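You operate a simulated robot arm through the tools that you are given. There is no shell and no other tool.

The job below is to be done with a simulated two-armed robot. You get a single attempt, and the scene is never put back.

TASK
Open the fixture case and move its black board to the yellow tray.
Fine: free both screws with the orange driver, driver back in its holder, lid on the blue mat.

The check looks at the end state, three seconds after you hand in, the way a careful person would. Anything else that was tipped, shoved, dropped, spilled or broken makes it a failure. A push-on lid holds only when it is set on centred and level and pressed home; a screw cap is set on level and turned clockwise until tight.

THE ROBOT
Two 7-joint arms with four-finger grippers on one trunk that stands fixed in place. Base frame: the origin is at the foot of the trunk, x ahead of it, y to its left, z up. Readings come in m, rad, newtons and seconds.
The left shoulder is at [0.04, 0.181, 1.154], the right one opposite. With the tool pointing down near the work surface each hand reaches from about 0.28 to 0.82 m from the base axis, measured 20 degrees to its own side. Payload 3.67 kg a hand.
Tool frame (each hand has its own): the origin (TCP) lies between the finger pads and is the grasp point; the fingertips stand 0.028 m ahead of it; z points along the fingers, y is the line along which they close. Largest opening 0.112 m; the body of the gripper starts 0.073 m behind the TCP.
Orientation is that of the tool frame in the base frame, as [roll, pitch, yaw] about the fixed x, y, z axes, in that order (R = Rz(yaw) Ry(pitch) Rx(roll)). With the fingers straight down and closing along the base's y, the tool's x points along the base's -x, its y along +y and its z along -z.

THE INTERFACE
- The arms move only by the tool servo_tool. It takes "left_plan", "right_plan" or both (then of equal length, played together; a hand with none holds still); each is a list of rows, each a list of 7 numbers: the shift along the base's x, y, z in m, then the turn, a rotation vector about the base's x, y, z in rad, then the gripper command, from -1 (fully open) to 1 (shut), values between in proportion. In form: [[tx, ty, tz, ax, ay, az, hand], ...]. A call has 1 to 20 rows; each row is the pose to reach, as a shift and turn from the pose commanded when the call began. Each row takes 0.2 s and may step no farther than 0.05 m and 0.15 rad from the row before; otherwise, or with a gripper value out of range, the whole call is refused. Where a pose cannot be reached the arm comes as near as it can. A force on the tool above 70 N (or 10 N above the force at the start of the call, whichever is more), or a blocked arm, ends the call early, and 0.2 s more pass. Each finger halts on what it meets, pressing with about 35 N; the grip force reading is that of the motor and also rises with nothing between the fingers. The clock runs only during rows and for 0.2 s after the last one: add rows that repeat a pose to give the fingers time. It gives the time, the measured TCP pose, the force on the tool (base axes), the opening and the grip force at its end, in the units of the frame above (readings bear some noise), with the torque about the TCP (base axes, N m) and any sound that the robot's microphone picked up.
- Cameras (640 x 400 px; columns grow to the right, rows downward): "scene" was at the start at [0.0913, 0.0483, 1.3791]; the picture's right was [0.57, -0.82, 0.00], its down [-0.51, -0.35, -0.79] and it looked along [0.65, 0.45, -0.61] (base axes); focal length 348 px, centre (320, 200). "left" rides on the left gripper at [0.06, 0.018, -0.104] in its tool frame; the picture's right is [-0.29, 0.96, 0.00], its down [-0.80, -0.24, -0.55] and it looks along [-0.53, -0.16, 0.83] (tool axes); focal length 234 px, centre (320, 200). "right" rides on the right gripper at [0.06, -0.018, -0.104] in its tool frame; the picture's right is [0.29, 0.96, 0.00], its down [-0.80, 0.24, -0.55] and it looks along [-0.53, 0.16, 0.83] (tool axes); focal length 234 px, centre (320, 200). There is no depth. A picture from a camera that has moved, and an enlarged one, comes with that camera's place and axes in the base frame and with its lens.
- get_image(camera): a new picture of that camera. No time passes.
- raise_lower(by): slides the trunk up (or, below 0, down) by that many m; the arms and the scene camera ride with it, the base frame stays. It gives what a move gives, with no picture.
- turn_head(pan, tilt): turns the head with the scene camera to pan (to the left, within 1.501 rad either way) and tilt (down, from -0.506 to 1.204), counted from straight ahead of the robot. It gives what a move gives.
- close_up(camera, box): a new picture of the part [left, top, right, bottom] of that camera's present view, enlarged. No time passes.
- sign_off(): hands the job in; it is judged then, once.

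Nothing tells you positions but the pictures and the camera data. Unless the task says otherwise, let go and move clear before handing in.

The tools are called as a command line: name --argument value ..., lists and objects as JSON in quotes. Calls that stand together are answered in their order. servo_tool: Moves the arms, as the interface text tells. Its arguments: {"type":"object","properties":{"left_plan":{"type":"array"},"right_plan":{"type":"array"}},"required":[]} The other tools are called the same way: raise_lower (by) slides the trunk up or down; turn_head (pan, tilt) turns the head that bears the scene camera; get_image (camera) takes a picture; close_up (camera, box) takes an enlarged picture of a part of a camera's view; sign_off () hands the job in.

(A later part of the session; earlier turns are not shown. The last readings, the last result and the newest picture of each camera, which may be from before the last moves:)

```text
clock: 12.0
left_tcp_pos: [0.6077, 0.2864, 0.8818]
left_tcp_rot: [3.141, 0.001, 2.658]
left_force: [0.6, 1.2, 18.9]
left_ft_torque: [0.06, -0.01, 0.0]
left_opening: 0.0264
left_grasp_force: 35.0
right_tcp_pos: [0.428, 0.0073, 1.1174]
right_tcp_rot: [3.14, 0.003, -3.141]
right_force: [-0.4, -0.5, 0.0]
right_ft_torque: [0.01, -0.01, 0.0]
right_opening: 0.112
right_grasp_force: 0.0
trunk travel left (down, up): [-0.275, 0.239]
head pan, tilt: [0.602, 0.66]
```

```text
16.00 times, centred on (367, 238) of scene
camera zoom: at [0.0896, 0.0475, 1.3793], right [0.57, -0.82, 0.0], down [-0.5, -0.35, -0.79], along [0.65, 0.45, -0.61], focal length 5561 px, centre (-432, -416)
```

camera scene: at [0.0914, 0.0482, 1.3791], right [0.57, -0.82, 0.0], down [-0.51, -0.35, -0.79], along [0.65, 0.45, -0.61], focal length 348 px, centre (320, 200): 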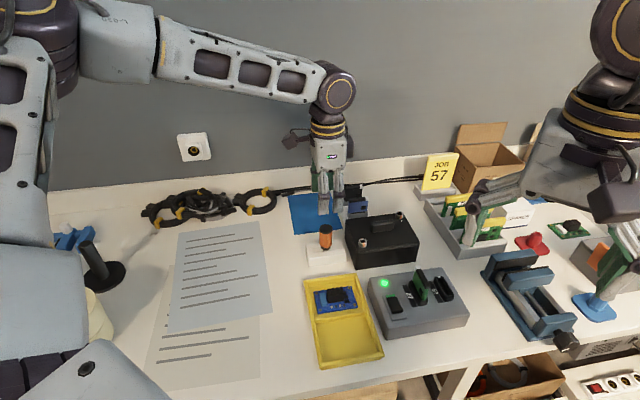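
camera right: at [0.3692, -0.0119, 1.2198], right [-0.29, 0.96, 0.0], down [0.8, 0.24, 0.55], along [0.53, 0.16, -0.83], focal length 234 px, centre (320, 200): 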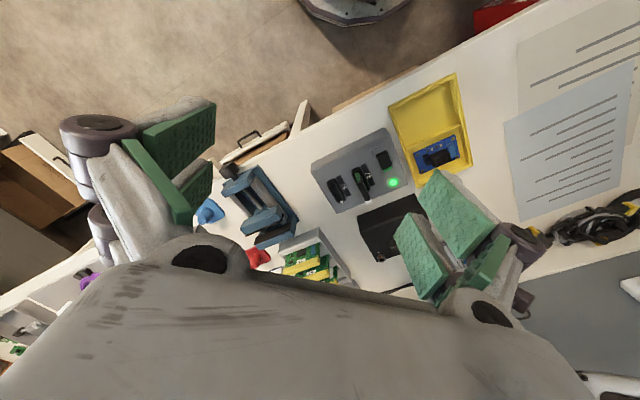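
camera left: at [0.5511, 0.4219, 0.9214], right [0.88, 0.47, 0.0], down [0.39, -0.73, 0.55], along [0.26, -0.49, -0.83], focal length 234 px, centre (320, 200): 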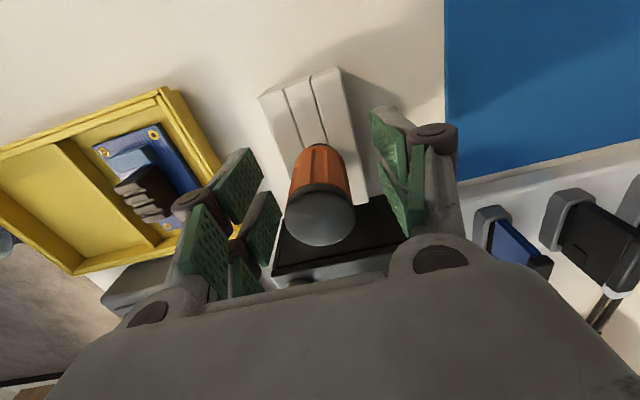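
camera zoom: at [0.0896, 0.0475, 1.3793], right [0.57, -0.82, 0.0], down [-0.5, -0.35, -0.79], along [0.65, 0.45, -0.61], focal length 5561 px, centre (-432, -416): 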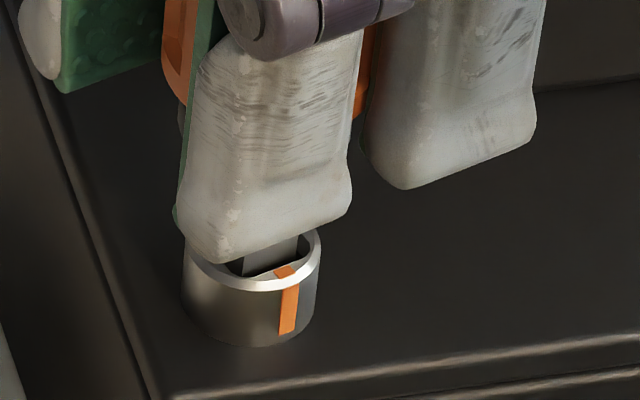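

The screw turns with the bit, so I'll continue counter-clockwise.

servo_tool --left_plan '[[0, 0, 0, 0, 0, 0.13, 1], [0, 0, 0, 0, 0, 0.26, 1], [0, 0, 0, 0, 0, 0.39, 1], [0, 0, 0, 0, 0, 0.52, 1], [0, 0, 0, 0, 0, 0.65, 1]]'

close_up --camera "scene" --box '[354, 228, 380, 249]'

```text
clock: 13.2
left_tcp_pos: [0.6073, 0.2848, 0.8818]
left_tcp_rot: [-3.139, 0.004, -2.975]
left_force: [0.8, 0.8, 25.2]
left_ft_torque: [0.05, -0.05, 0.0]
left_opening: 0.026
left_grasp_force: 35.3
right_tcp_pos: [0.4274, 0.0071, 1.1168]
right_tcp_rot: [3.142, 0.001, -3.141]
right_force: [-0.6, 0.1, 0.3]
right_ft_torque: [-0.01, 0.01, 0.01]
right_opening: 0.1121
right_grasp_force: 0.0
trunk travel left (down, up): [-0.275, 0.239]
head pan, tilt: [0.602, 0.66]
```

```text
16.00 times, centred on (367, 238) of scene
camera zoom: at [0.089, 0.0472, 1.3793], right [0.57, -0.82, 0.0], down [-0.5, -0.35, -0.79], along [0.65, 0.45, -0.61], focal length 5561 px, centre (-432, -416)
```

zoom: 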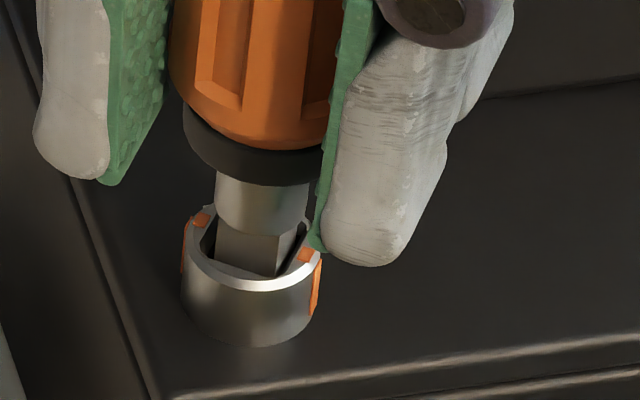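

servo_tool --left_plan '[[0, 0, 0.001, 0, 0, 0.13, 1], [0, 0, 0.0015, 0, 0, 0.26, 1], [0, 0, 0.002, 0, 0, 0.39, 1], [0, 0, 0.002, 0, 0, 0.52, 1], [0, 0, 0.002, 0, 0, 0.65, 1]]'

close_up --camera "scene" --box '[354, 228, 380, 249]'

```text
clock: 14.4
left_tcp_pos: [0.6077, 0.2862, 0.8824]
left_tcp_rot: [3.141, 0.0, -2.324]
left_force: [4.8, -2.0, 9.4]
left_ft_torque: [-0.06, -0.2, 0.0]
left_opening: 0.0261
left_grasp_force: 35.1
right_tcp_pos: [0.4281, 0.0068, 1.116]
right_tcp_rot: [-3.14, 0.001, -3.141]
right_force: [0.1, 0.2, -0.1]
right_ft_torque: [0.02, -0.04, 0.0]
right_opening: 0.1122
right_grasp_force: 0.1
trunk travel left (down, up): [-0.275, 0.239]
head pan, tilt: [0.602, 0.66]
```

```text
16.00 times, centred on (367, 238) of scene
camera zoom: at [0.091, 0.0475, 1.3791], right [0.57, -0.82, 0.0], down [-0.51, -0.35, -0.79], along [0.65, 0.45, -0.61], focal length 5561 px, centre (-432, -416)
```

zoom: 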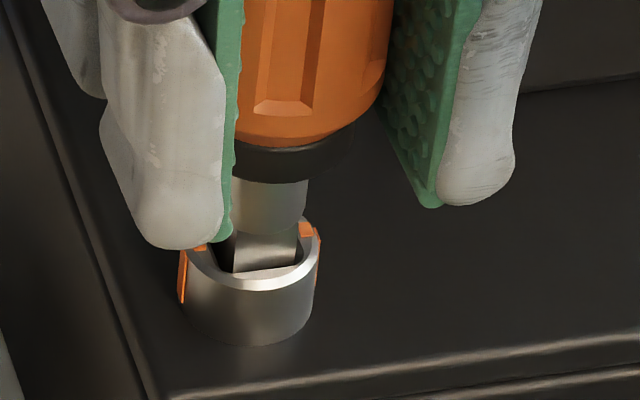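

servo_tool --left_plan '[[0, 0, 0, 0, 0, 0.1, 1], [0, 0, 0, 0, 0, 0.2, 1], [0, 0, 0, 0, 0, 0.3, 1], [0, 0, 0, 0, 0, 0.4, 1]]'

close_up --camera "scene" --box '[354, 228, 380, 249]'

```text
clock: 15.4
left_tcp_pos: [0.6072, 0.2863, 0.8815]
left_tcp_rot: [3.139, 0.0, -1.925]
left_force: [2.1, -0.5, 1.7]
left_ft_torque: [-0.07, -0.2, -0.29]
left_opening: 0.0263
left_grasp_force: 34.9
right_tcp_pos: [0.4285, 0.0071, 1.1162]
right_tcp_rot: [-3.141, -0.001, -3.141]
right_force: [0.5, -0.1, 0.3]
right_ft_torque: [-0.02, -0.03, 0.01]
right_opening: 0.112
right_grasp_force: 0.3
trunk travel left (down, up): [-0.275, 0.239]
head pan, tilt: [0.602, 0.66]
```

```text
16.00 times, centred on (367, 238) of scene
camera zoom: at [0.0914, 0.048, 1.379], right [0.57, -0.82, 0.0], down [-0.51, -0.35, -0.79], along [0.65, 0.45, -0.61], focal length 5561 px, centre (-432, -416)
```

zoom: 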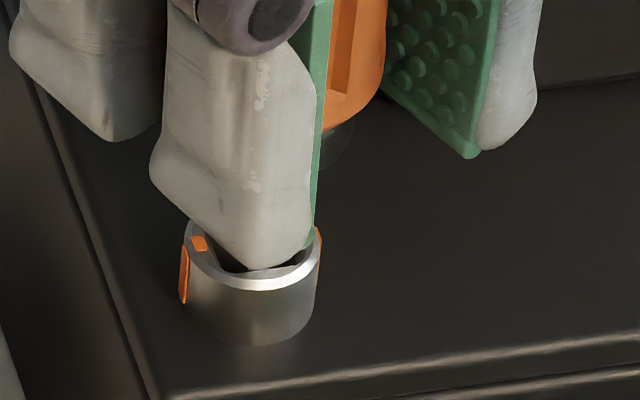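

The screw hits a stop after about 90° counter-clockwise (torque appeared and the stripe stopped moving), so it should be free. I'll relieve the torque and withdraw the bit straight up.

servo_tool --left_plan '[[0, 0, 0, 0, 0, -0.1, 1], [0, 0, 0.005, 0, 0, -0.1, 1], [0, 0, 0.015, 0, 0, -0.1, 1], [0, 0, 0.035, 0, 0, -0.1, 1], [0, 0, 0.055, 0, 0, -0.1, 1]]'

get_image --camera "left"

close_up --camera "scene" --box '[340, 205, 390, 250]'

close_up --camera "scene" --box '[350, 185, 380, 215]'

```text
clock: 16.6
left_tcp_pos: [0.6072, 0.2862, 0.9382]
left_tcp_rot: [-3.141, 0.001, -2.026]
left_force: [0.2, 0.1, -0.3]
left_ft_torque: [0.04, 0.02, 0.01]
left_opening: 0.0262
left_grasp_force: 35.1
right_tcp_pos: [0.4284, 0.0064, 1.1162]
right_tcp_rot: [3.142, -0.001, -3.141]
right_force: [-0.3, -0.3, 0.0]
right_ft_torque: [-0.02, -0.02, -0.02]
right_opening: 0.1122
right_grasp_force: 0.0
trunk travel left (down, up): [-0.275, 0.239]
head pan, tilt: [0.602, 0.66]
```

```text
taken
camera left: at [0.5659, 0.2412, 1.0408], right [-0.73, 0.68, 0.0], down [0.57, 0.61, 0.55], along [0.38, 0.41, -0.83], focal length 234 px, centre (320, 200)
```

left: 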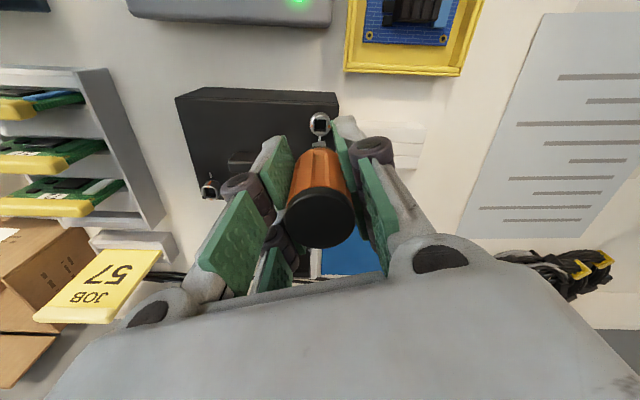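

```text
8.89 times, centred on (365, 228) of scene
camera zoom: at [0.0906, 0.048, 1.3792], right [0.57, -0.82, 0.0], down [-0.51, -0.35, -0.79], along [0.65, 0.45, -0.61], focal length 3089 px, centre (-80, -44)
```

zoom: 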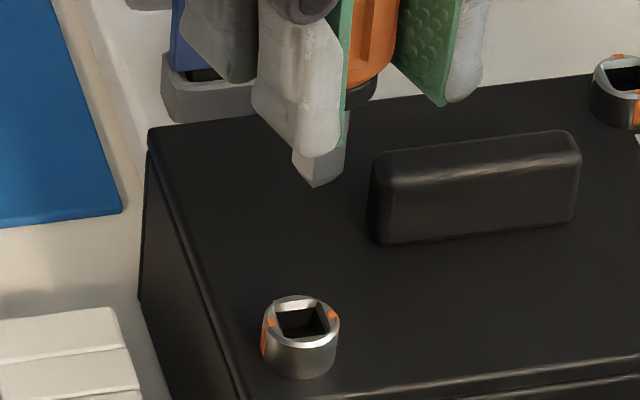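

```text
13.33 times, centred on (365, 200) of scene
camera zoom: at [0.0906, 0.048, 1.3792], right [0.57, -0.82, 0.0], down [-0.51, -0.35, -0.79], along [0.65, 0.45, -0.61], focal length 4634 px, centre (-280, 200)
```

zoom: 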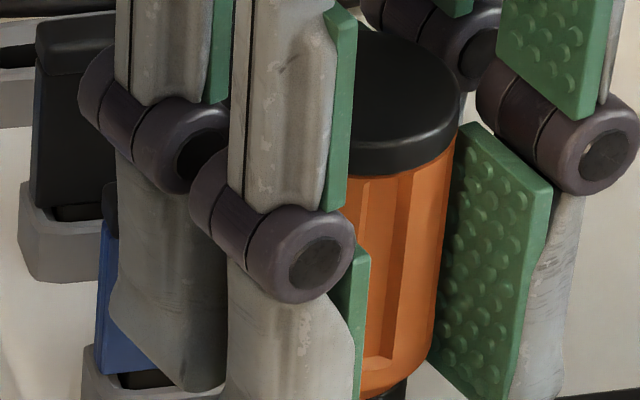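

close_up --camera "left" --box '[300, 105, 340, 155]'

close_up --camera "scene" --box '[366, 215, 386, 230]'

close_up --camera "left" --box '[170, 80, 350, 210]'

```text
8.00 times, centred on (320, 130) of left
camera zoom: at [0.5659, 0.2412, 1.0408], right [-0.73, 0.68, 0.0], down [0.57, 0.61, 0.55], along [0.38, 0.41, -0.83], focal length 1873 px, centre (320, 760)
```

zoom: 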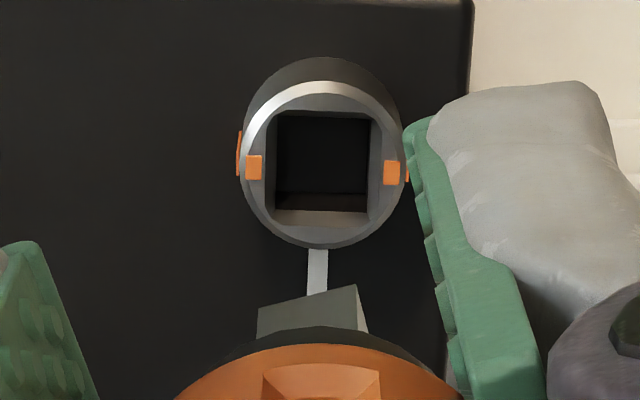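

```text
16.00 times, centred on (376, 222) of scene
camera zoom: at [0.0906, 0.048, 1.3792], right [0.57, -0.82, 0.0], down [-0.51, -0.35, -0.79], along [0.65, 0.45, -0.61], focal length 5561 px, centre (-576, -160)
```

zoom: 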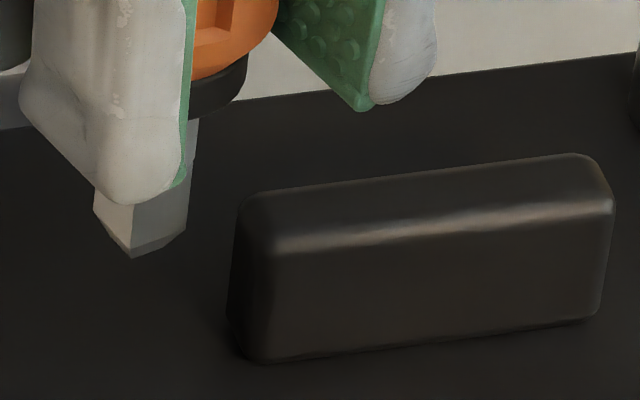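

```text
3.08 times, centred on (260, 145) of left
camera zoom: at [0.5659, 0.2412, 1.0408], right [-0.73, 0.68, 0.0], down [0.57, 0.61, 0.55], along [0.38, 0.41, -0.83], focal length 720 px, centre (505, 369)
```

zoom: 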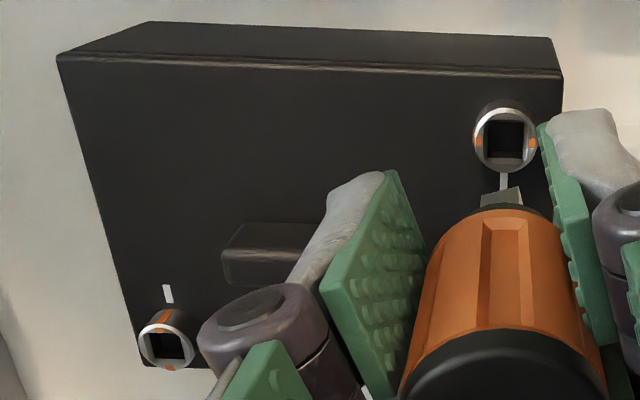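

The near screw's stripes are now exactly 90° from the tick, and the bit hasn't slipped in the grip. I'll turn the wrist back and hover over the far screw.

servo_tool --left_plan '[[0.01, -0.002, 0, 0, 0, -0.136, 1], [0.02, -0.004, 0, 0, 0, -0.272, 1], [0.03, -0.006, 0, 0, 0, -0.408, 1], [0.04, -0.008, 0, 0, 0, -0.544, 1], [0.05, -0.01, 0, 0, 0, -0.68, 1], [0.06, -0.012, 0, 0, 0, -0.816, 1], [0.07, -0.014, 0, 0, 0, -0.952, 1], [0.08, -0.016, 0, 0, 0, -1.088, 1], [0.09, -0.018, 0, 0, 0, -1.224, 1], [0.1, -0.02, 0, 0, 0, -1.36, 1], [0.11, -0.022, 0, 0, 0, -1.496, 1], [0.12, -0.024, 0, 0, 0, -1.632, 1], [0.13, -0.026, -0.01, 0, 0, -1.768, 1], [0.136, -0.028, -0.02, 0, 0, -1.901, 1], [0.136, -0.028, -0.03, 0, 0, -1.901, 1], [0.136, -0.028, -0.03, 0, 0, -1.901, 1]]'

get_image --camera "left"

close_up --camera "left" --box '[290, 90, 350, 150]'

close_up --camera "scene" --box '[375, 185, 425, 225]'

```text
clock: 20.0
left_tcp_pos: [0.6866, 0.2809, 0.9266]
left_tcp_rot: [-3.141, 0.0, 2.355]
left_force: [-0.6, 0.8, -0.7]
left_ft_torque: [-0.01, -0.01, 0.01]
left_opening: 0.026
left_grasp_force: 35.6
left hand out of reach, approached as far as the arm can: row 9, 10, 11, 12, 13, 14, 15, 16
right_tcp_pos: [0.4299, 0.0062, 1.1157]
right_tcp_rot: [3.141, 0.0, 3.14]
right_force: [-0.2, -0.2, 0.8]
right_ft_torque: [0.01, -0.01, 0.01]
right_opening: 0.112
right_grasp_force: 0.0
trunk travel left (down, up): [-0.275, 0.239]
head pan, tilt: [0.602, 0.66]
```

```text
taken
camera left: at [0.6572, 0.3363, 1.0298], right [0.88, 0.47, 0.0], down [0.39, -0.73, 0.55], along [0.26, -0.49, -0.83], focal length 234 px, centre (320, 200)
```

left: 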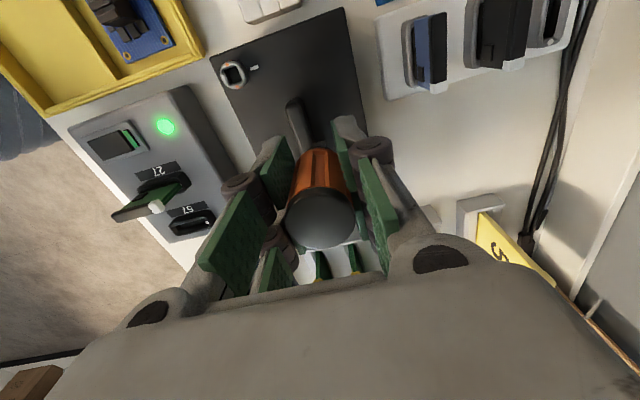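

```text
6.67 times, centred on (320, 120) of left
camera zoom: at [0.6572, 0.3363, 1.0298], right [0.88, 0.47, 0.0], down [0.39, -0.73, 0.55], along [0.26, -0.49, -0.83], focal length 1561 px, centre (320, 733)
```

zoom: 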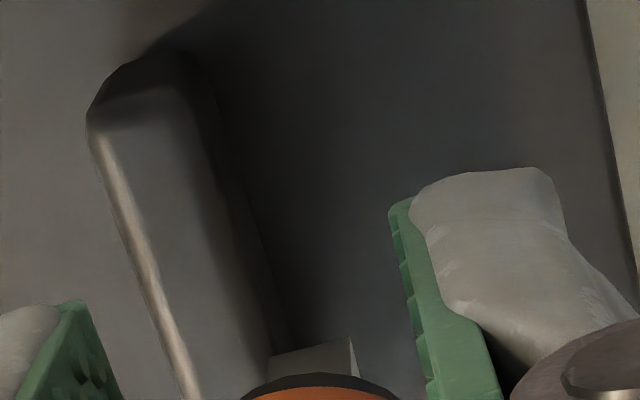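

```text
10.00 times, centred on (400, 205) of scene
camera zoom: at [0.0915, 0.0482, 1.3791], right [0.57, -0.82, 0.0], down [-0.51, -0.35, -0.79], along [0.65, 0.45, -0.61], focal length 3476 px, centre (-480, 150)
```

zoom: 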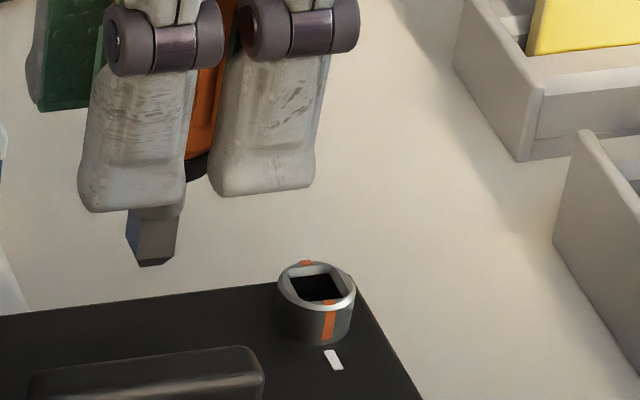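

The far screw is out of reach at this height. Raising the trunk lets the arm work lower relative to its shoulder, so I'll do that and try again.

raise_lower --by 0.13

```text
clock: 21.6
left_tcp_pos: [0.6861, 0.2804, 1.0555]
left_tcp_rot: [-3.141, 0.001, 2.352]
left_force: [0.0, 0.1, -0.6]
left_ft_torque: [-0.02, -0.04, -0.02]
left_opening: 0.0263
left_grasp_force: 34.7
right_tcp_pos: [0.4291, 0.006, 1.2457]
right_tcp_rot: [-3.141, 0.0, -3.14]
right_force: [-0.5, -0.5, 0.2]
right_ft_torque: [0.0, -0.02, -0.04]
right_opening: 0.1123
right_grasp_force: 0.0
trunk travel left (down, up): [-0.405, 0.109]
head pan, tilt: [0.602, 0.66]
```

servo_tool --left_plan '[[0, 0, -0.04, 0, 0, 0, 1], [0, 0, -0.08, 0, 0, 0, 1], [0, 0, -0.11, 0, 0, 0, 1], [0, 0, -0.11, 0, 0, 0, 1]]'

```text
clock: 22.6
left_tcp_pos: [0.6526, 0.2932, 0.9675]
left_tcp_rot: [-3.141, 0.004, 2.356]
left_force: [-0.4, 0.0, -0.9]
left_ft_torque: [0.01, 0.0, -0.02]
left_opening: 0.0263
left_grasp_force: 35.3
left hand out of reach, approached as far as the arm can: row 1, 2, 3, 4
right_tcp_pos: [0.4296, 0.0071, 1.2468]
right_tcp_rot: [-3.141, 0.001, -3.14]
right_force: [0.3, 0.3, 0.5]
right_ft_torque: [0.0, -0.01, 0.0]
right_opening: 0.1122
right_grasp_force: 0.1
trunk travel left (down, up): [-0.405, 0.109]
head pan, tilt: [0.602, 0.66]
```

servo_tool --left_plan '[[0, 0, 0, 0, 0, 0.145, 1], [0, 0, 0, 0, 0, 0.29, 1], [0, 0, 0, 0, 0, 0.435, 1], [0, 0, 0, 0, 0, 0.58, 1], [0, 0, 0, 0, 0, 0.725, 1], [0, 0, 0, 0, 0, 0.87, 1]]'

```text
clock: 24.0
left_tcp_pos: [0.6536, 0.296, 0.9679]
left_tcp_rot: [3.141, 0.002, -3.054]
left_force: [0.2, 0.8, -0.1]
left_ft_torque: [0.02, 0.0, 0.0]
left_opening: 0.0263
left_grasp_force: 34.6
right_tcp_pos: [0.4296, 0.007, 1.2452]
right_tcp_rot: [3.14, 0.001, 3.141]
right_force: [-0.7, -0.4, -0.7]
right_ft_torque: [-0.03, 0.03, -0.02]
right_opening: 0.1119
right_grasp_force: 0.1
trunk travel left (down, up): [-0.405, 0.109]
head pan, tilt: [0.602, 0.66]
```

servo_tool --left_plan '[[0.03, -0.013, -0.01, 0, 0, 0.0, 1], [0.06, -0.025, -0.02, 0, 0, 0.0, 1], [0.09, -0.037, -0.03, 0, 0, 0.0, 1], [0.09, -0.037, -0.03, 0, 0, 0.0, 1]]'

```text
clock: 25.0
left_tcp_pos: [0.6606, 0.2932, 0.9831]
left_tcp_rot: [3.14, 0.003, -3.057]
left_force: [-0.2, -0.5, -0.1]
left_ft_torque: [-0.02, 0.02, -0.01]
left_opening: 0.0263
left_grasp_force: 34.7
left hand out of reach, approached as far as the arm can: row 1, 2, 3, 4
right_tcp_pos: [0.4296, 0.0064, 1.245]
right_tcp_rot: [-3.141, 0.002, -3.14]
right_force: [-0.5, 0.0, -0.3]
right_ft_torque: [0.0, 0.04, -0.01]
right_opening: 0.1118
right_grasp_force: 0.0
trunk travel left (down, up): [-0.405, 0.109]
head pan, tilt: [0.602, 0.66]
```

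turn_head --pan 0.75 --tilt 0.4

get_image --camera "scene"

```text
clock: 25.8
left_tcp_pos: [0.661, 0.2926, 0.9834]
left_tcp_rot: [-3.14, 0.001, -3.058]
left_force: [-1.0, 0.5, -0.2]
left_ft_torque: [0.02, 0.03, 0.0]
left_opening: 0.0264
left_grasp_force: 34.6
right_tcp_pos: [0.4294, 0.0059, 1.2459]
right_tcp_rot: [-3.141, 0.001, 3.14]
right_force: [-0.2, 0.4, 0.6]
right_ft_torque: [0.0, 0.01, -0.02]
right_opening: 0.1119
right_grasp_force: 0.2
trunk travel left (down, up): [-0.405, 0.109]
head pan, tilt: [0.75, 0.4]
```

```text
taken
camera scene: at [0.0881, 0.0625, 1.5321], right [0.68, -0.73, 0.0], down [-0.29, -0.27, -0.92], along [0.67, 0.63, -0.39], focal length 348 px, centre (320, 200)
```

scene: 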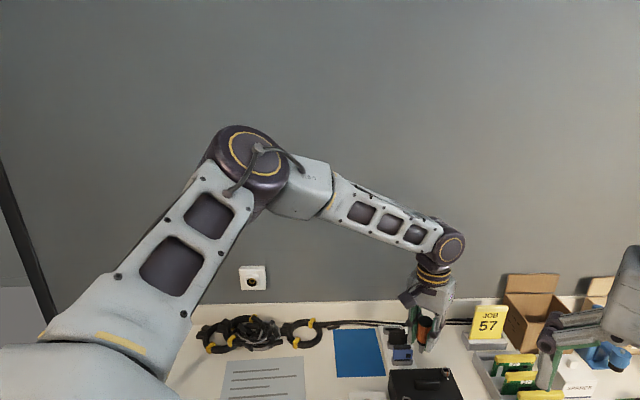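

The arm isn't straight, so it has settled into a poor posture. I'll pull back over clear space, reset the trunk height, and extend again.

servo_tool --left_plan '[[-0.04, 0.01, 0.04, 0, 0, -0.085, 1], [-0.085, 0.02, 0.06, 0, 0, -0.085, 1], [-0.13, 0.03, 0.08, 0, 0, -0.085, 1], [-0.175, 0.04, 0.09, 0, 0, -0.085, 1], [-0.21, 0.05, 0.1, 0, 0, -0.085, 1], [-0.21, 0.05, 0.1, 0, 0, -0.085, 1]]'

raise_lower --by -0.13

get_image --camera "scene"

```text
refused: row 1 steps farther than a row can; nothing moved
```

```text
clock: 27.3
left_tcp_pos: [0.6599, 0.2845, 0.8663]
left_tcp_rot: [-3.137, 0.018, -3.062]
left_force: [-9.6, -15.7, 59.5]
left_ft_torque: [-0.79, -0.27, -0.42]
left_opening: 0.0269
left_grasp_force: 35.2
right_tcp_pos: [0.4222, 0.0025, 1.1184]
right_tcp_rot: [3.139, 0.004, -3.142]
right_force: [0.3, 0.6, -0.1]
right_ft_torque: [-0.01, 0.01, -0.03]
right_opening: 0.112
right_grasp_force: 0.1
trunk travel left (down, up): [-0.275, 0.239]
head pan, tilt: [0.75, 0.4]
```

```text
taken
camera scene: at [0.0808, 0.0578, 1.4035], right [0.68, -0.73, 0.0], down [-0.28, -0.26, -0.92], along [0.68, 0.63, -0.38], focal length 348 px, centre (320, 200)
```

scene: 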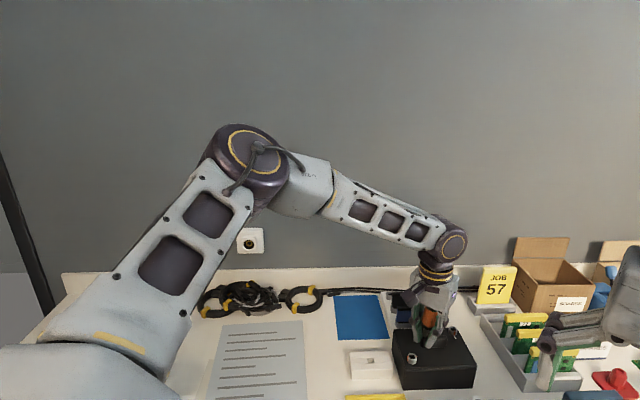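

That was my mistake: the retract was refused but the trunk still lowered, so the bit is now pressing on the lid. I'll lift straight up right away.

servo_tool --left_plan '[[0, 0, 0.015, 0, 0, 0, 1], [0, 0, 0.03, 0, 0, 0, 1], [0, 0, 0.06, 0, 0, 0, 1], [0, 0, 0.09, 0, 0, 0, 1]]'

turn_head --pan 0.5 --tilt 0.7

get_image --camera "scene"

get_image --camera "left"

```text
clock: 28.3
left_tcp_pos: [0.6608, 0.2951, 0.9435]
left_tcp_rot: [-3.14, -0.001, -3.059]
left_force: [0.5, 0.1, -0.5]
left_ft_torque: [-0.01, 0.03, 0.0]
left_opening: 0.0263
left_grasp_force: 35.6
right_tcp_pos: [0.4282, 0.008, 1.1165]
right_tcp_rot: [3.141, 0.0, -3.141]
right_force: [0.6, 0.4, 0.2]
right_ft_torque: [0.0, -0.01, -0.01]
right_opening: 0.1121
right_grasp_force: 0.1
trunk travel left (down, up): [-0.275, 0.239]
head pan, tilt: [0.75, 0.4]
```

```text
clock: 29.1
left_tcp_pos: [0.6617, 0.293, 0.9445]
left_tcp_rot: [3.141, 0.001, -3.058]
left_force: [0.1, 0.2, -0.9]
left_ft_torque: [-0.01, 0.0, 0.0]
left_opening: 0.026
left_grasp_force: 35.2
right_tcp_pos: [0.4287, 0.0068, 1.1153]
right_tcp_rot: [3.141, -0.001, 3.141]
right_force: [-0.2, 0.0, 0.3]
right_ft_torque: [-0.03, -0.02, 0.0]
right_opening: 0.1124
right_grasp_force: 0.0
trunk travel left (down, up): [-0.275, 0.239]
head pan, tilt: [0.499, 0.7]
```

```text
taken
camera scene: at [0.0948, 0.0399, 1.3757], right [0.48, -0.88, 0.0], down [-0.57, -0.31, -0.77], along [0.67, 0.37, -0.64], focal length 348 px, centre (320, 200)
```

scene: 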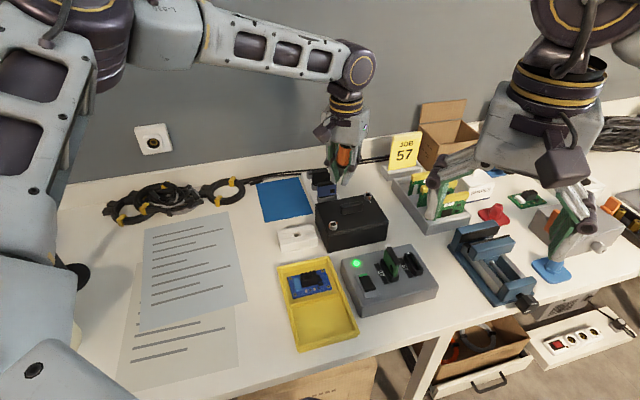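

```text
taken
camera left: at [0.6005, 0.3068, 1.0469], right [0.21, 0.98, 0.0], down [0.81, -0.17, 0.56], along [0.54, -0.11, -0.83], focal length 234 px, centre (320, 200)
```

left: 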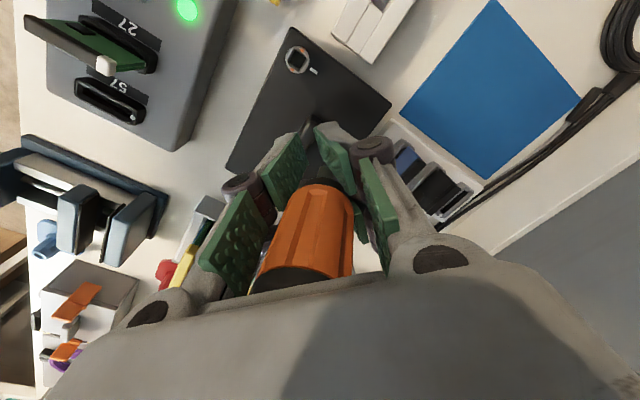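

close_up --camera "left" --box '[220, 110, 420, 290]'

close_up --camera "scene" --box '[305, 90, 395, 250]'

close_up --camera "scene" --box '[315, 120, 375, 190]'

close_up --camera "right" --box '[300, 160, 460, 280]'

```text
2.22 times, centred on (320, 200) of left
camera zoom: at [0.6005, 0.3068, 1.0469], right [0.21, 0.98, 0.0], down [0.81, -0.17, 0.56], along [0.54, -0.11, -0.83], focal length 520 px, centre (320, 200)
```

zoom: 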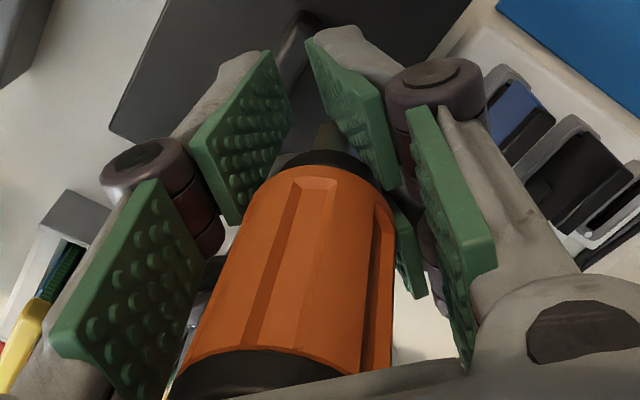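

```text
2.50 times, centred on (350, 170) of scene
camera zoom: at [0.0948, 0.0399, 1.3757], right [0.48, -0.88, 0.0], down [-0.57, -0.31, -0.77], along [0.67, 0.37, -0.64], focal length 869 px, centre (245, 275)
```

zoom: 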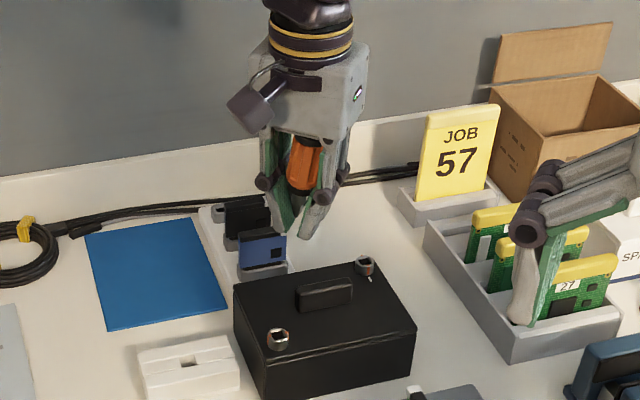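

```text
5.71 times, centred on (345, 155) of scene
camera zoom: at [0.0948, 0.0399, 1.3757], right [0.48, -0.88, 0.0], down [-0.57, -0.31, -0.77], along [0.67, 0.37, -0.64], focal length 1986 px, centre (177, 457)
```

zoom: 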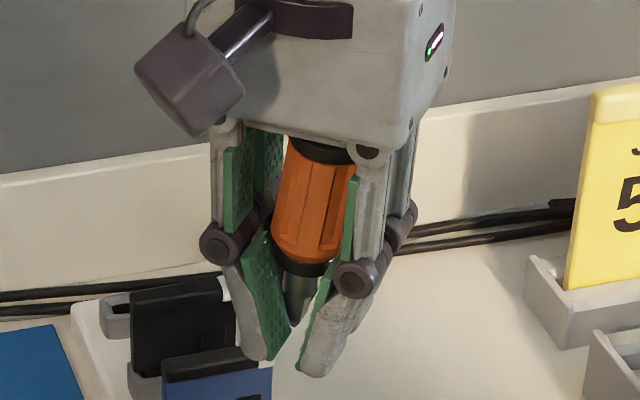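

```text
3.33 times, centred on (380, 220) of right
camera zoom: at [0.3693, -0.0118, 1.2198], right [-0.29, 0.96, 0.0], down [0.8, 0.24, 0.55], along [0.53, 0.16, -0.83], focal length 781 px, centre (120, 133)
```

zoom: 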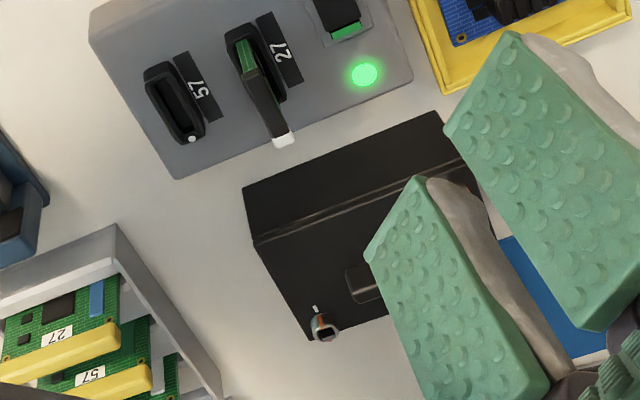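

The bit was pushed up into the gripper and tilted, though the case looks unmoved. I'll carry the driver over its holder so it can drop back into the hole for a fresh grip.

servo_tool --left_plan '[[-0.014, 0.012, 0.01, 0, 0, -0.145, 1], [-0.028, 0.024, 0.01, 0, 0, -0.29, 1], [-0.042, 0.036, 0.01, 0, 0, -0.435, 1], [-0.056, 0.048, 0.01, 0, 0, -0.58, 1], [-0.07, 0.06, 0.0, 0, 0, -0.725, 1], [-0.0815, 0.0745, -0.01, 0, 0, -0.868, 1], [-0.0815, 0.0745, -0.03, 0, 0, -0.868, 1], [-0.0815, 0.0745, -0.03, 0, 0, -0.868, 1]]'

get_image --camera "left"

get_image --camera "scene"

```text
clock: 30.9
left_tcp_pos: [0.579, 0.3683, 0.9157]
left_tcp_rot: [-3.142, 0.003, 2.355]
left_force: [-0.3, 0.3, -0.3]
left_ft_torque: [0.01, -0.02, 0.0]
left_opening: 0.0264
left_grasp_force: 34.6
right_tcp_pos: [0.4289, 0.0064, 1.1167]
right_tcp_rot: [3.141, -0.002, 3.141]
right_force: [0.5, -0.4, 0.2]
right_ft_torque: [0.01, -0.02, -0.01]
right_opening: 0.112
right_grasp_force: 0.0
trunk travel left (down, up): [-0.275, 0.239]
head pan, tilt: [0.499, 0.7]
```

```text
taken
camera left: at [0.5495, 0.4233, 1.0186], right [0.88, 0.47, 0.0], down [0.39, -0.73, 0.56], along [0.26, -0.49, -0.83], focal length 234 px, centre (320, 200)
```

left: 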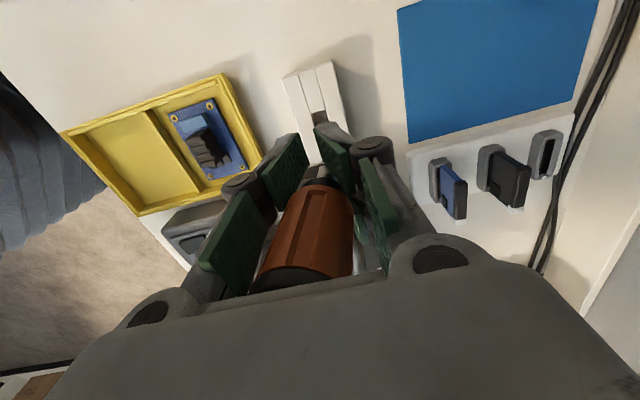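

```text
taken
camera scene: at [0.0944, 0.0401, 1.3757], right [0.48, -0.88, 0.0], down [-0.57, -0.31, -0.76], along [0.67, 0.37, -0.64], focal length 348 px, centre (320, 200)
```

scene: 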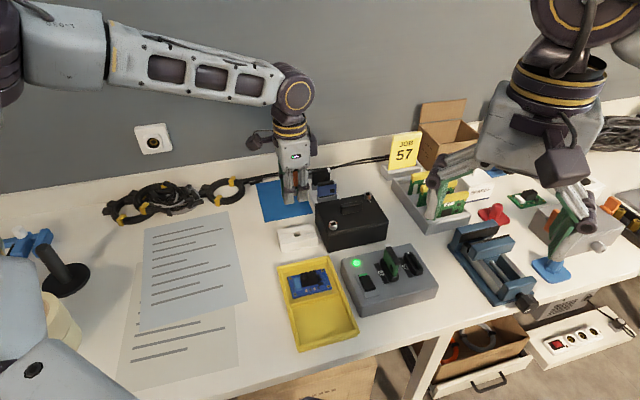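

close_up --camera "left" --box '[250, 60, 390, 200]'

close_up --camera "left" --box '[295, 130, 355, 190]'

close_up --camera "scene" --box '[265, 130, 335, 260]'

close_up --camera "scene" --box '[275, 165, 315, 205]'

```text
2.86 times, centred on (320, 130) of left
camera zoom: at [0.5495, 0.4233, 1.0186], right [0.88, 0.47, 0.0], down [0.39, -0.73, 0.56], along [0.26, -0.49, -0.83], focal length 669 px, centre (320, 400)
```

zoom: 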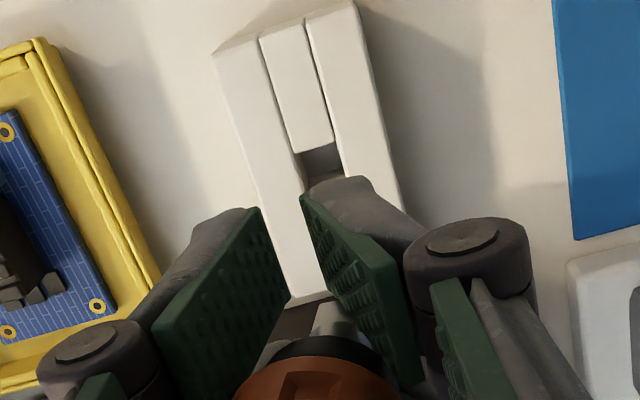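

```text
6.67 times, centred on (325, 160) of left
camera zoom: at [0.5495, 0.4233, 1.0186], right [0.88, 0.47, 0.0], down [0.39, -0.73, 0.56], along [0.26, -0.49, -0.83], focal length 1561 px, centre (287, 467)
```

zoom: 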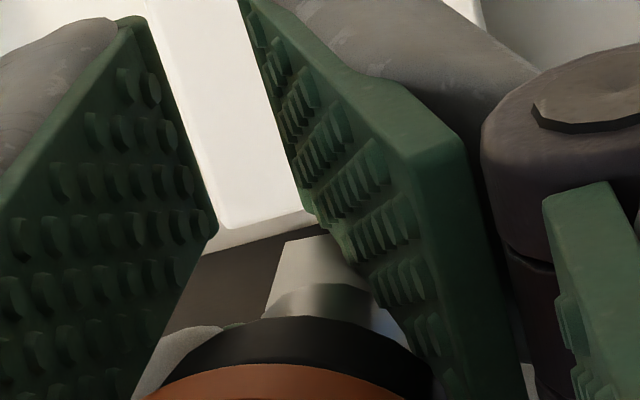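

```text
3.08 times, centred on (300, 195) of scene
camera zoom: at [0.0944, 0.0401, 1.3757], right [0.48, -0.88, 0.0], down [-0.57, -0.31, -0.76], along [0.67, 0.37, -0.64], focal length 1069 px, centre (382, 215)
```

zoom: 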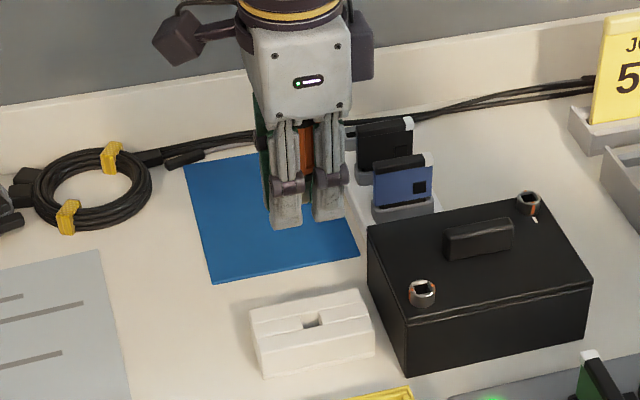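

```text
10.00 times, centred on (295, 185) of scene
camera zoom: at [0.0944, 0.0401, 1.3757], right [0.48, -0.88, 0.0], down [-0.57, -0.31, -0.76], along [0.67, 0.37, -0.64], focal length 3476 px, centre (570, 350)
```

zoom: 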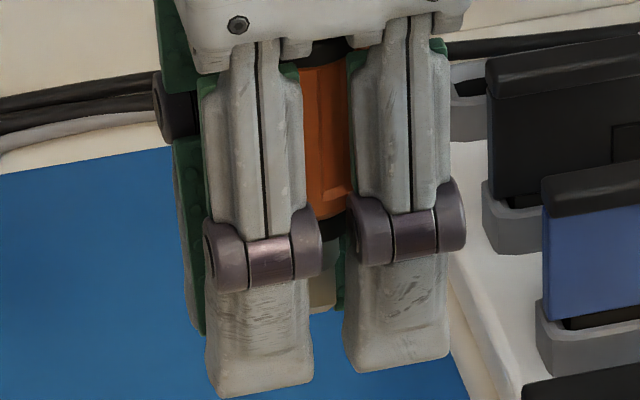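

servo_tool --left_plan '[[0.0004, -0.0013, -0.03, -0.045, 0.045, 0, 1], [0.0004, -0.0013, -0.06, -0.085, 0.085, 0, 1], [0.0004, -0.0013, -0.085, -0.085, 0.085, 0, 1], [0.0004, -0.0013, -0.09, -0.085, 0.085, 0, 1]]'

close_up --camera "left" --box '[260, 110, 380, 190]'

close_up --camera "scene" --box '[265, 180, 335, 250]'

get_image --camera "right"

```text
clock: 31.9
left_tcp_pos: [0.5804, 0.3677, 0.8261]
left_tcp_rot: [-3.02, 0.001, 2.357]
left_force: [0.4, -0.1, -0.8]
left_ft_torque: [0.0, -0.03, 0.02]
left_opening: 0.0262
left_grasp_force: 34.5
right_tcp_pos: [0.4294, 0.0078, 1.1168]
right_tcp_rot: [-3.14, 0.0, 3.141]
right_force: [0.7, -0.4, -0.5]
right_ft_torque: [-0.04, 0.0, 0.01]
right_opening: 0.1119
right_grasp_force: 0.0
trunk travel left (down, up): [-0.275, 0.239]
head pan, tilt: [0.499, 0.7]
```

```text
5.00 times, centred on (320, 150) of left
camera zoom: at [0.5596, 0.431, 0.9255], right [0.88, 0.47, -0.11], down [0.44, -0.68, 0.58], along [0.19, -0.56, -0.81], focal length 1171 px, centre (320, 450)
```

zoom: 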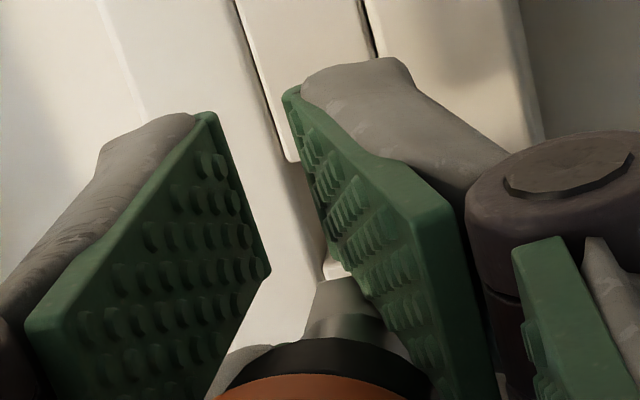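

```text
5.71 times, centred on (300, 215) of scene
camera zoom: at [0.0947, 0.0401, 1.3757], right [0.48, -0.88, 0.0], down [-0.57, -0.31, -0.76], along [0.67, 0.37, -0.64], focal length 1986 px, centre (434, 114)
```

zoom: 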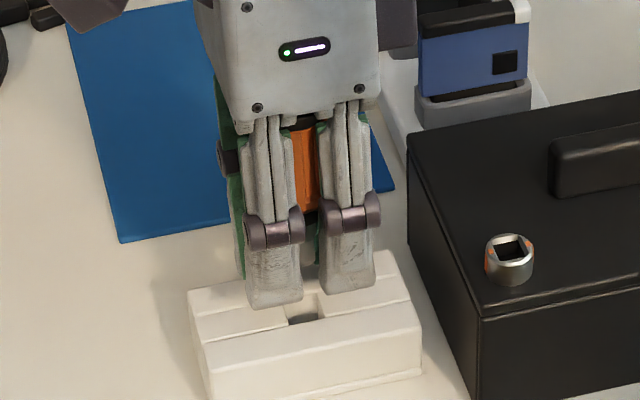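

```text
taken
camera right: at [0.3692, -0.0116, 1.2198], right [-0.29, 0.96, 0.0], down [0.8, 0.24, 0.55], along [0.53, 0.16, -0.83], focal length 234 px, centre (320, 200)
```

right: 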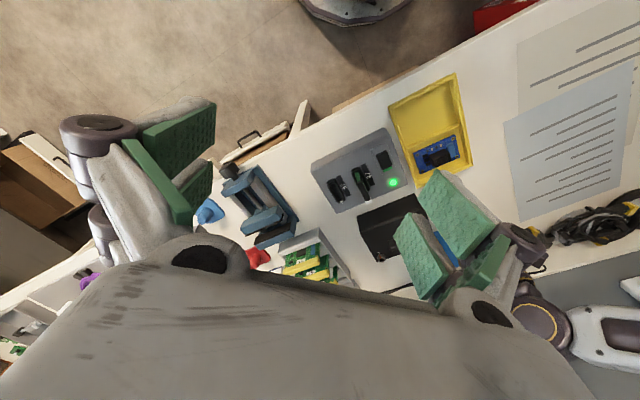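

close_up --camera "scene" --box '[305, 215, 330, 240]'

close_up --camera "scene" --box '[305, 235, 330, 255]'

close_up --camera "left" --box '[305, 130, 340, 175]'

```text
16.00 times, centred on (318, 228) of scene
camera zoom: at [0.0947, 0.0401, 1.3757], right [0.48, -0.88, 0.0], down [-0.57, -0.31, -0.76], along [0.67, 0.37, -0.64], focal length 5561 px, centre (360, -240)
```

zoom: 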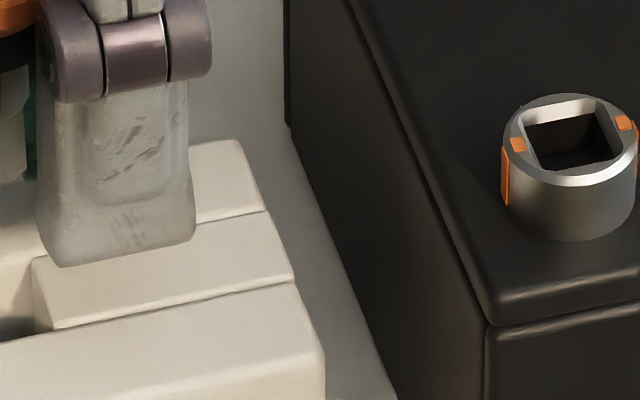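

```text
16.00 times, centred on (318, 245) of scene
camera zoom: at [0.0947, 0.0401, 1.3757], right [0.48, -0.88, 0.0], down [-0.57, -0.31, -0.76], along [0.67, 0.37, -0.64], focal length 5561 px, centre (360, -520)
```

zoom: 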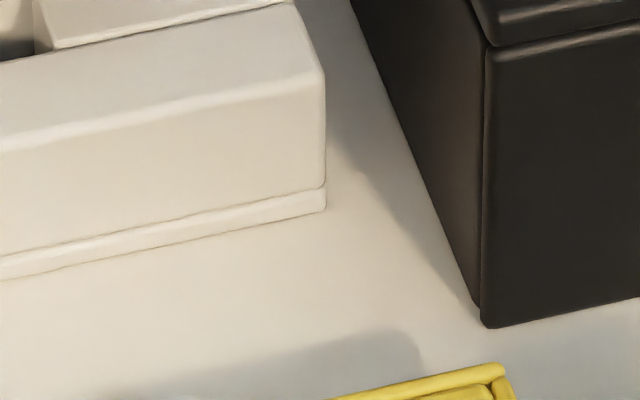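

```text
8.89 times, centred on (322, 152) of left
camera zoom: at [0.5596, 0.431, 0.9255], right [0.88, 0.47, -0.11], down [0.44, -0.68, 0.58], along [0.19, -0.56, -0.81], focal length 2082 px, centre (298, 622)
```

zoom: 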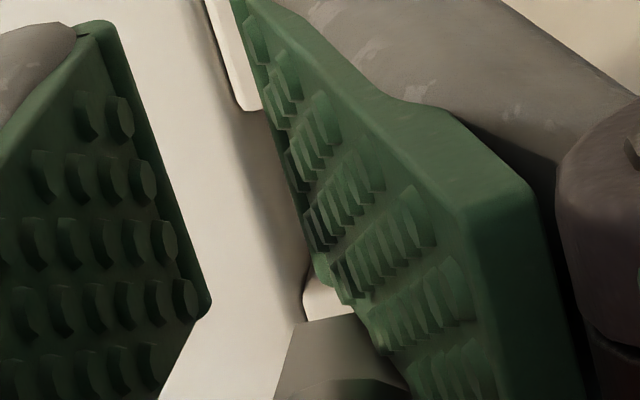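

close_up --camera "scene" --box '[298, 210, 338, 245]'

close_up --camera "scene" --box '[285, 210, 325, 245]'

```text
11.43 times, centred on (318, 228) of scene
camera zoom: at [0.0947, 0.0401, 1.3757], right [0.48, -0.88, 0.0], down [-0.57, -0.31, -0.76], along [0.67, 0.37, -0.64], focal length 3972 px, centre (343, -114)
```

zoom: 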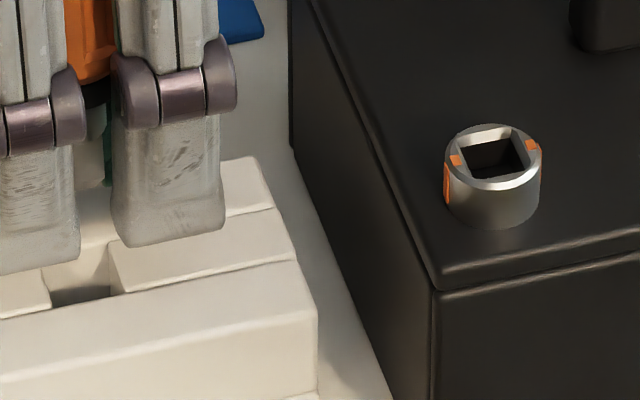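

```text
11.43 times, centred on (305, 228) of scene
camera zoom: at [0.0947, 0.0401, 1.3757], right [0.48, -0.88, 0.0], down [-0.57, -0.31, -0.76], along [0.67, 0.37, -0.64], focal length 3972 px, centre (491, -114)
```

zoom: 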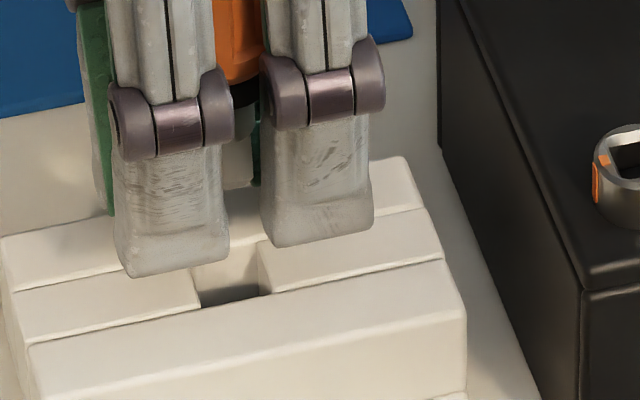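

servo_tool --left_plan '[[-0.0028, -0.0012, -0.005, 0, 0, 0, 1], [-0.0028, -0.0012, -0.012, 0, 0, 0, 1], [-0.0028, -0.0012, -0.016, 0, 0, 0, 1], [-0.0028, -0.0012, -0.016, 0, 0, 0, 1]]'

close_up --camera "scene" --box '[285, 210, 325, 245]'

close_up --camera "left" --box '[305, 130, 340, 175]'

```text
clock: 32.9
left_tcp_pos: [0.5763, 0.3642, 0.8085]
left_tcp_rot: [-3.021, 0.003, 2.359]
left_force: [-0.4, 0.4, -0.8]
left_ft_torque: [0.02, 0.02, -0.01]
left_opening: 0.0262
left_grasp_force: 34.6
right_tcp_pos: [0.428, 0.0068, 1.1173]
right_tcp_rot: [-3.141, -0.001, 3.141]
right_force: [-0.1, 0.4, 0.5]
right_ft_torque: [-0.02, 0.01, 0.04]
right_opening: 0.1121
right_grasp_force: 0.0
trunk travel left (down, up): [-0.275, 0.239]
head pan, tilt: [0.499, 0.7]
```

```text
11.43 times, centred on (305, 228) of scene
camera zoom: at [0.0947, 0.0401, 1.3757], right [0.48, -0.88, 0.0], down [-0.57, -0.31, -0.76], along [0.67, 0.37, -0.64], focal length 3972 px, centre (491, -114)
```

zoom: 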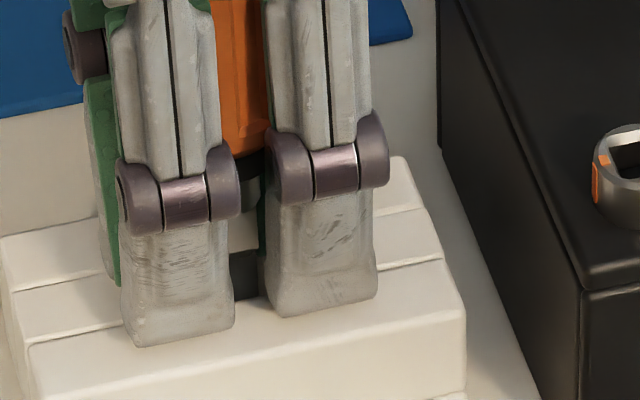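

```text
8.89 times, centred on (322, 152) of left
camera zoom: at [0.5569, 0.4287, 0.9087], right [0.88, 0.47, -0.11], down [0.44, -0.68, 0.58], along [0.19, -0.56, -0.81], focal length 2082 px, centre (298, 622)
```

zoom: 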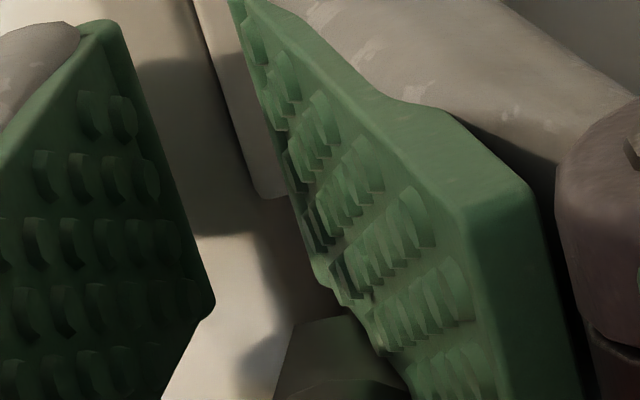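

close_up --camera "scene" --box '[300, 222, 316, 240]'

close_up --camera "left" --box '[312, 140, 332, 170]'

```text
16.00 times, centred on (308, 231) of scene
camera zoom: at [0.0947, 0.0401, 1.3757], right [0.48, -0.88, 0.0], down [-0.57, -0.31, -0.76], along [0.67, 0.37, -0.64], focal length 5561 px, centre (512, -296)
```

zoom: 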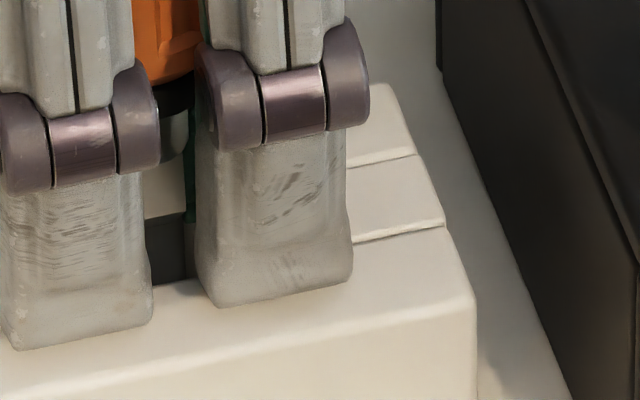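

```text
13.33 times, centred on (322, 155) of left
camera zoom: at [0.5569, 0.4287, 0.9087], right [0.88, 0.47, -0.11], down [0.44, -0.68, 0.58], along [0.19, -0.56, -0.81], focal length 3122 px, centre (293, 800)
```

zoom: 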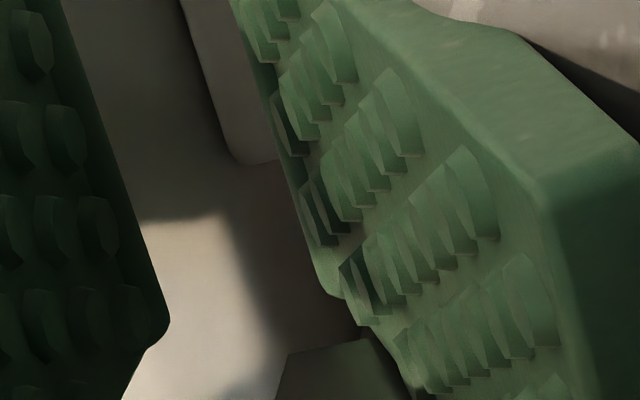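

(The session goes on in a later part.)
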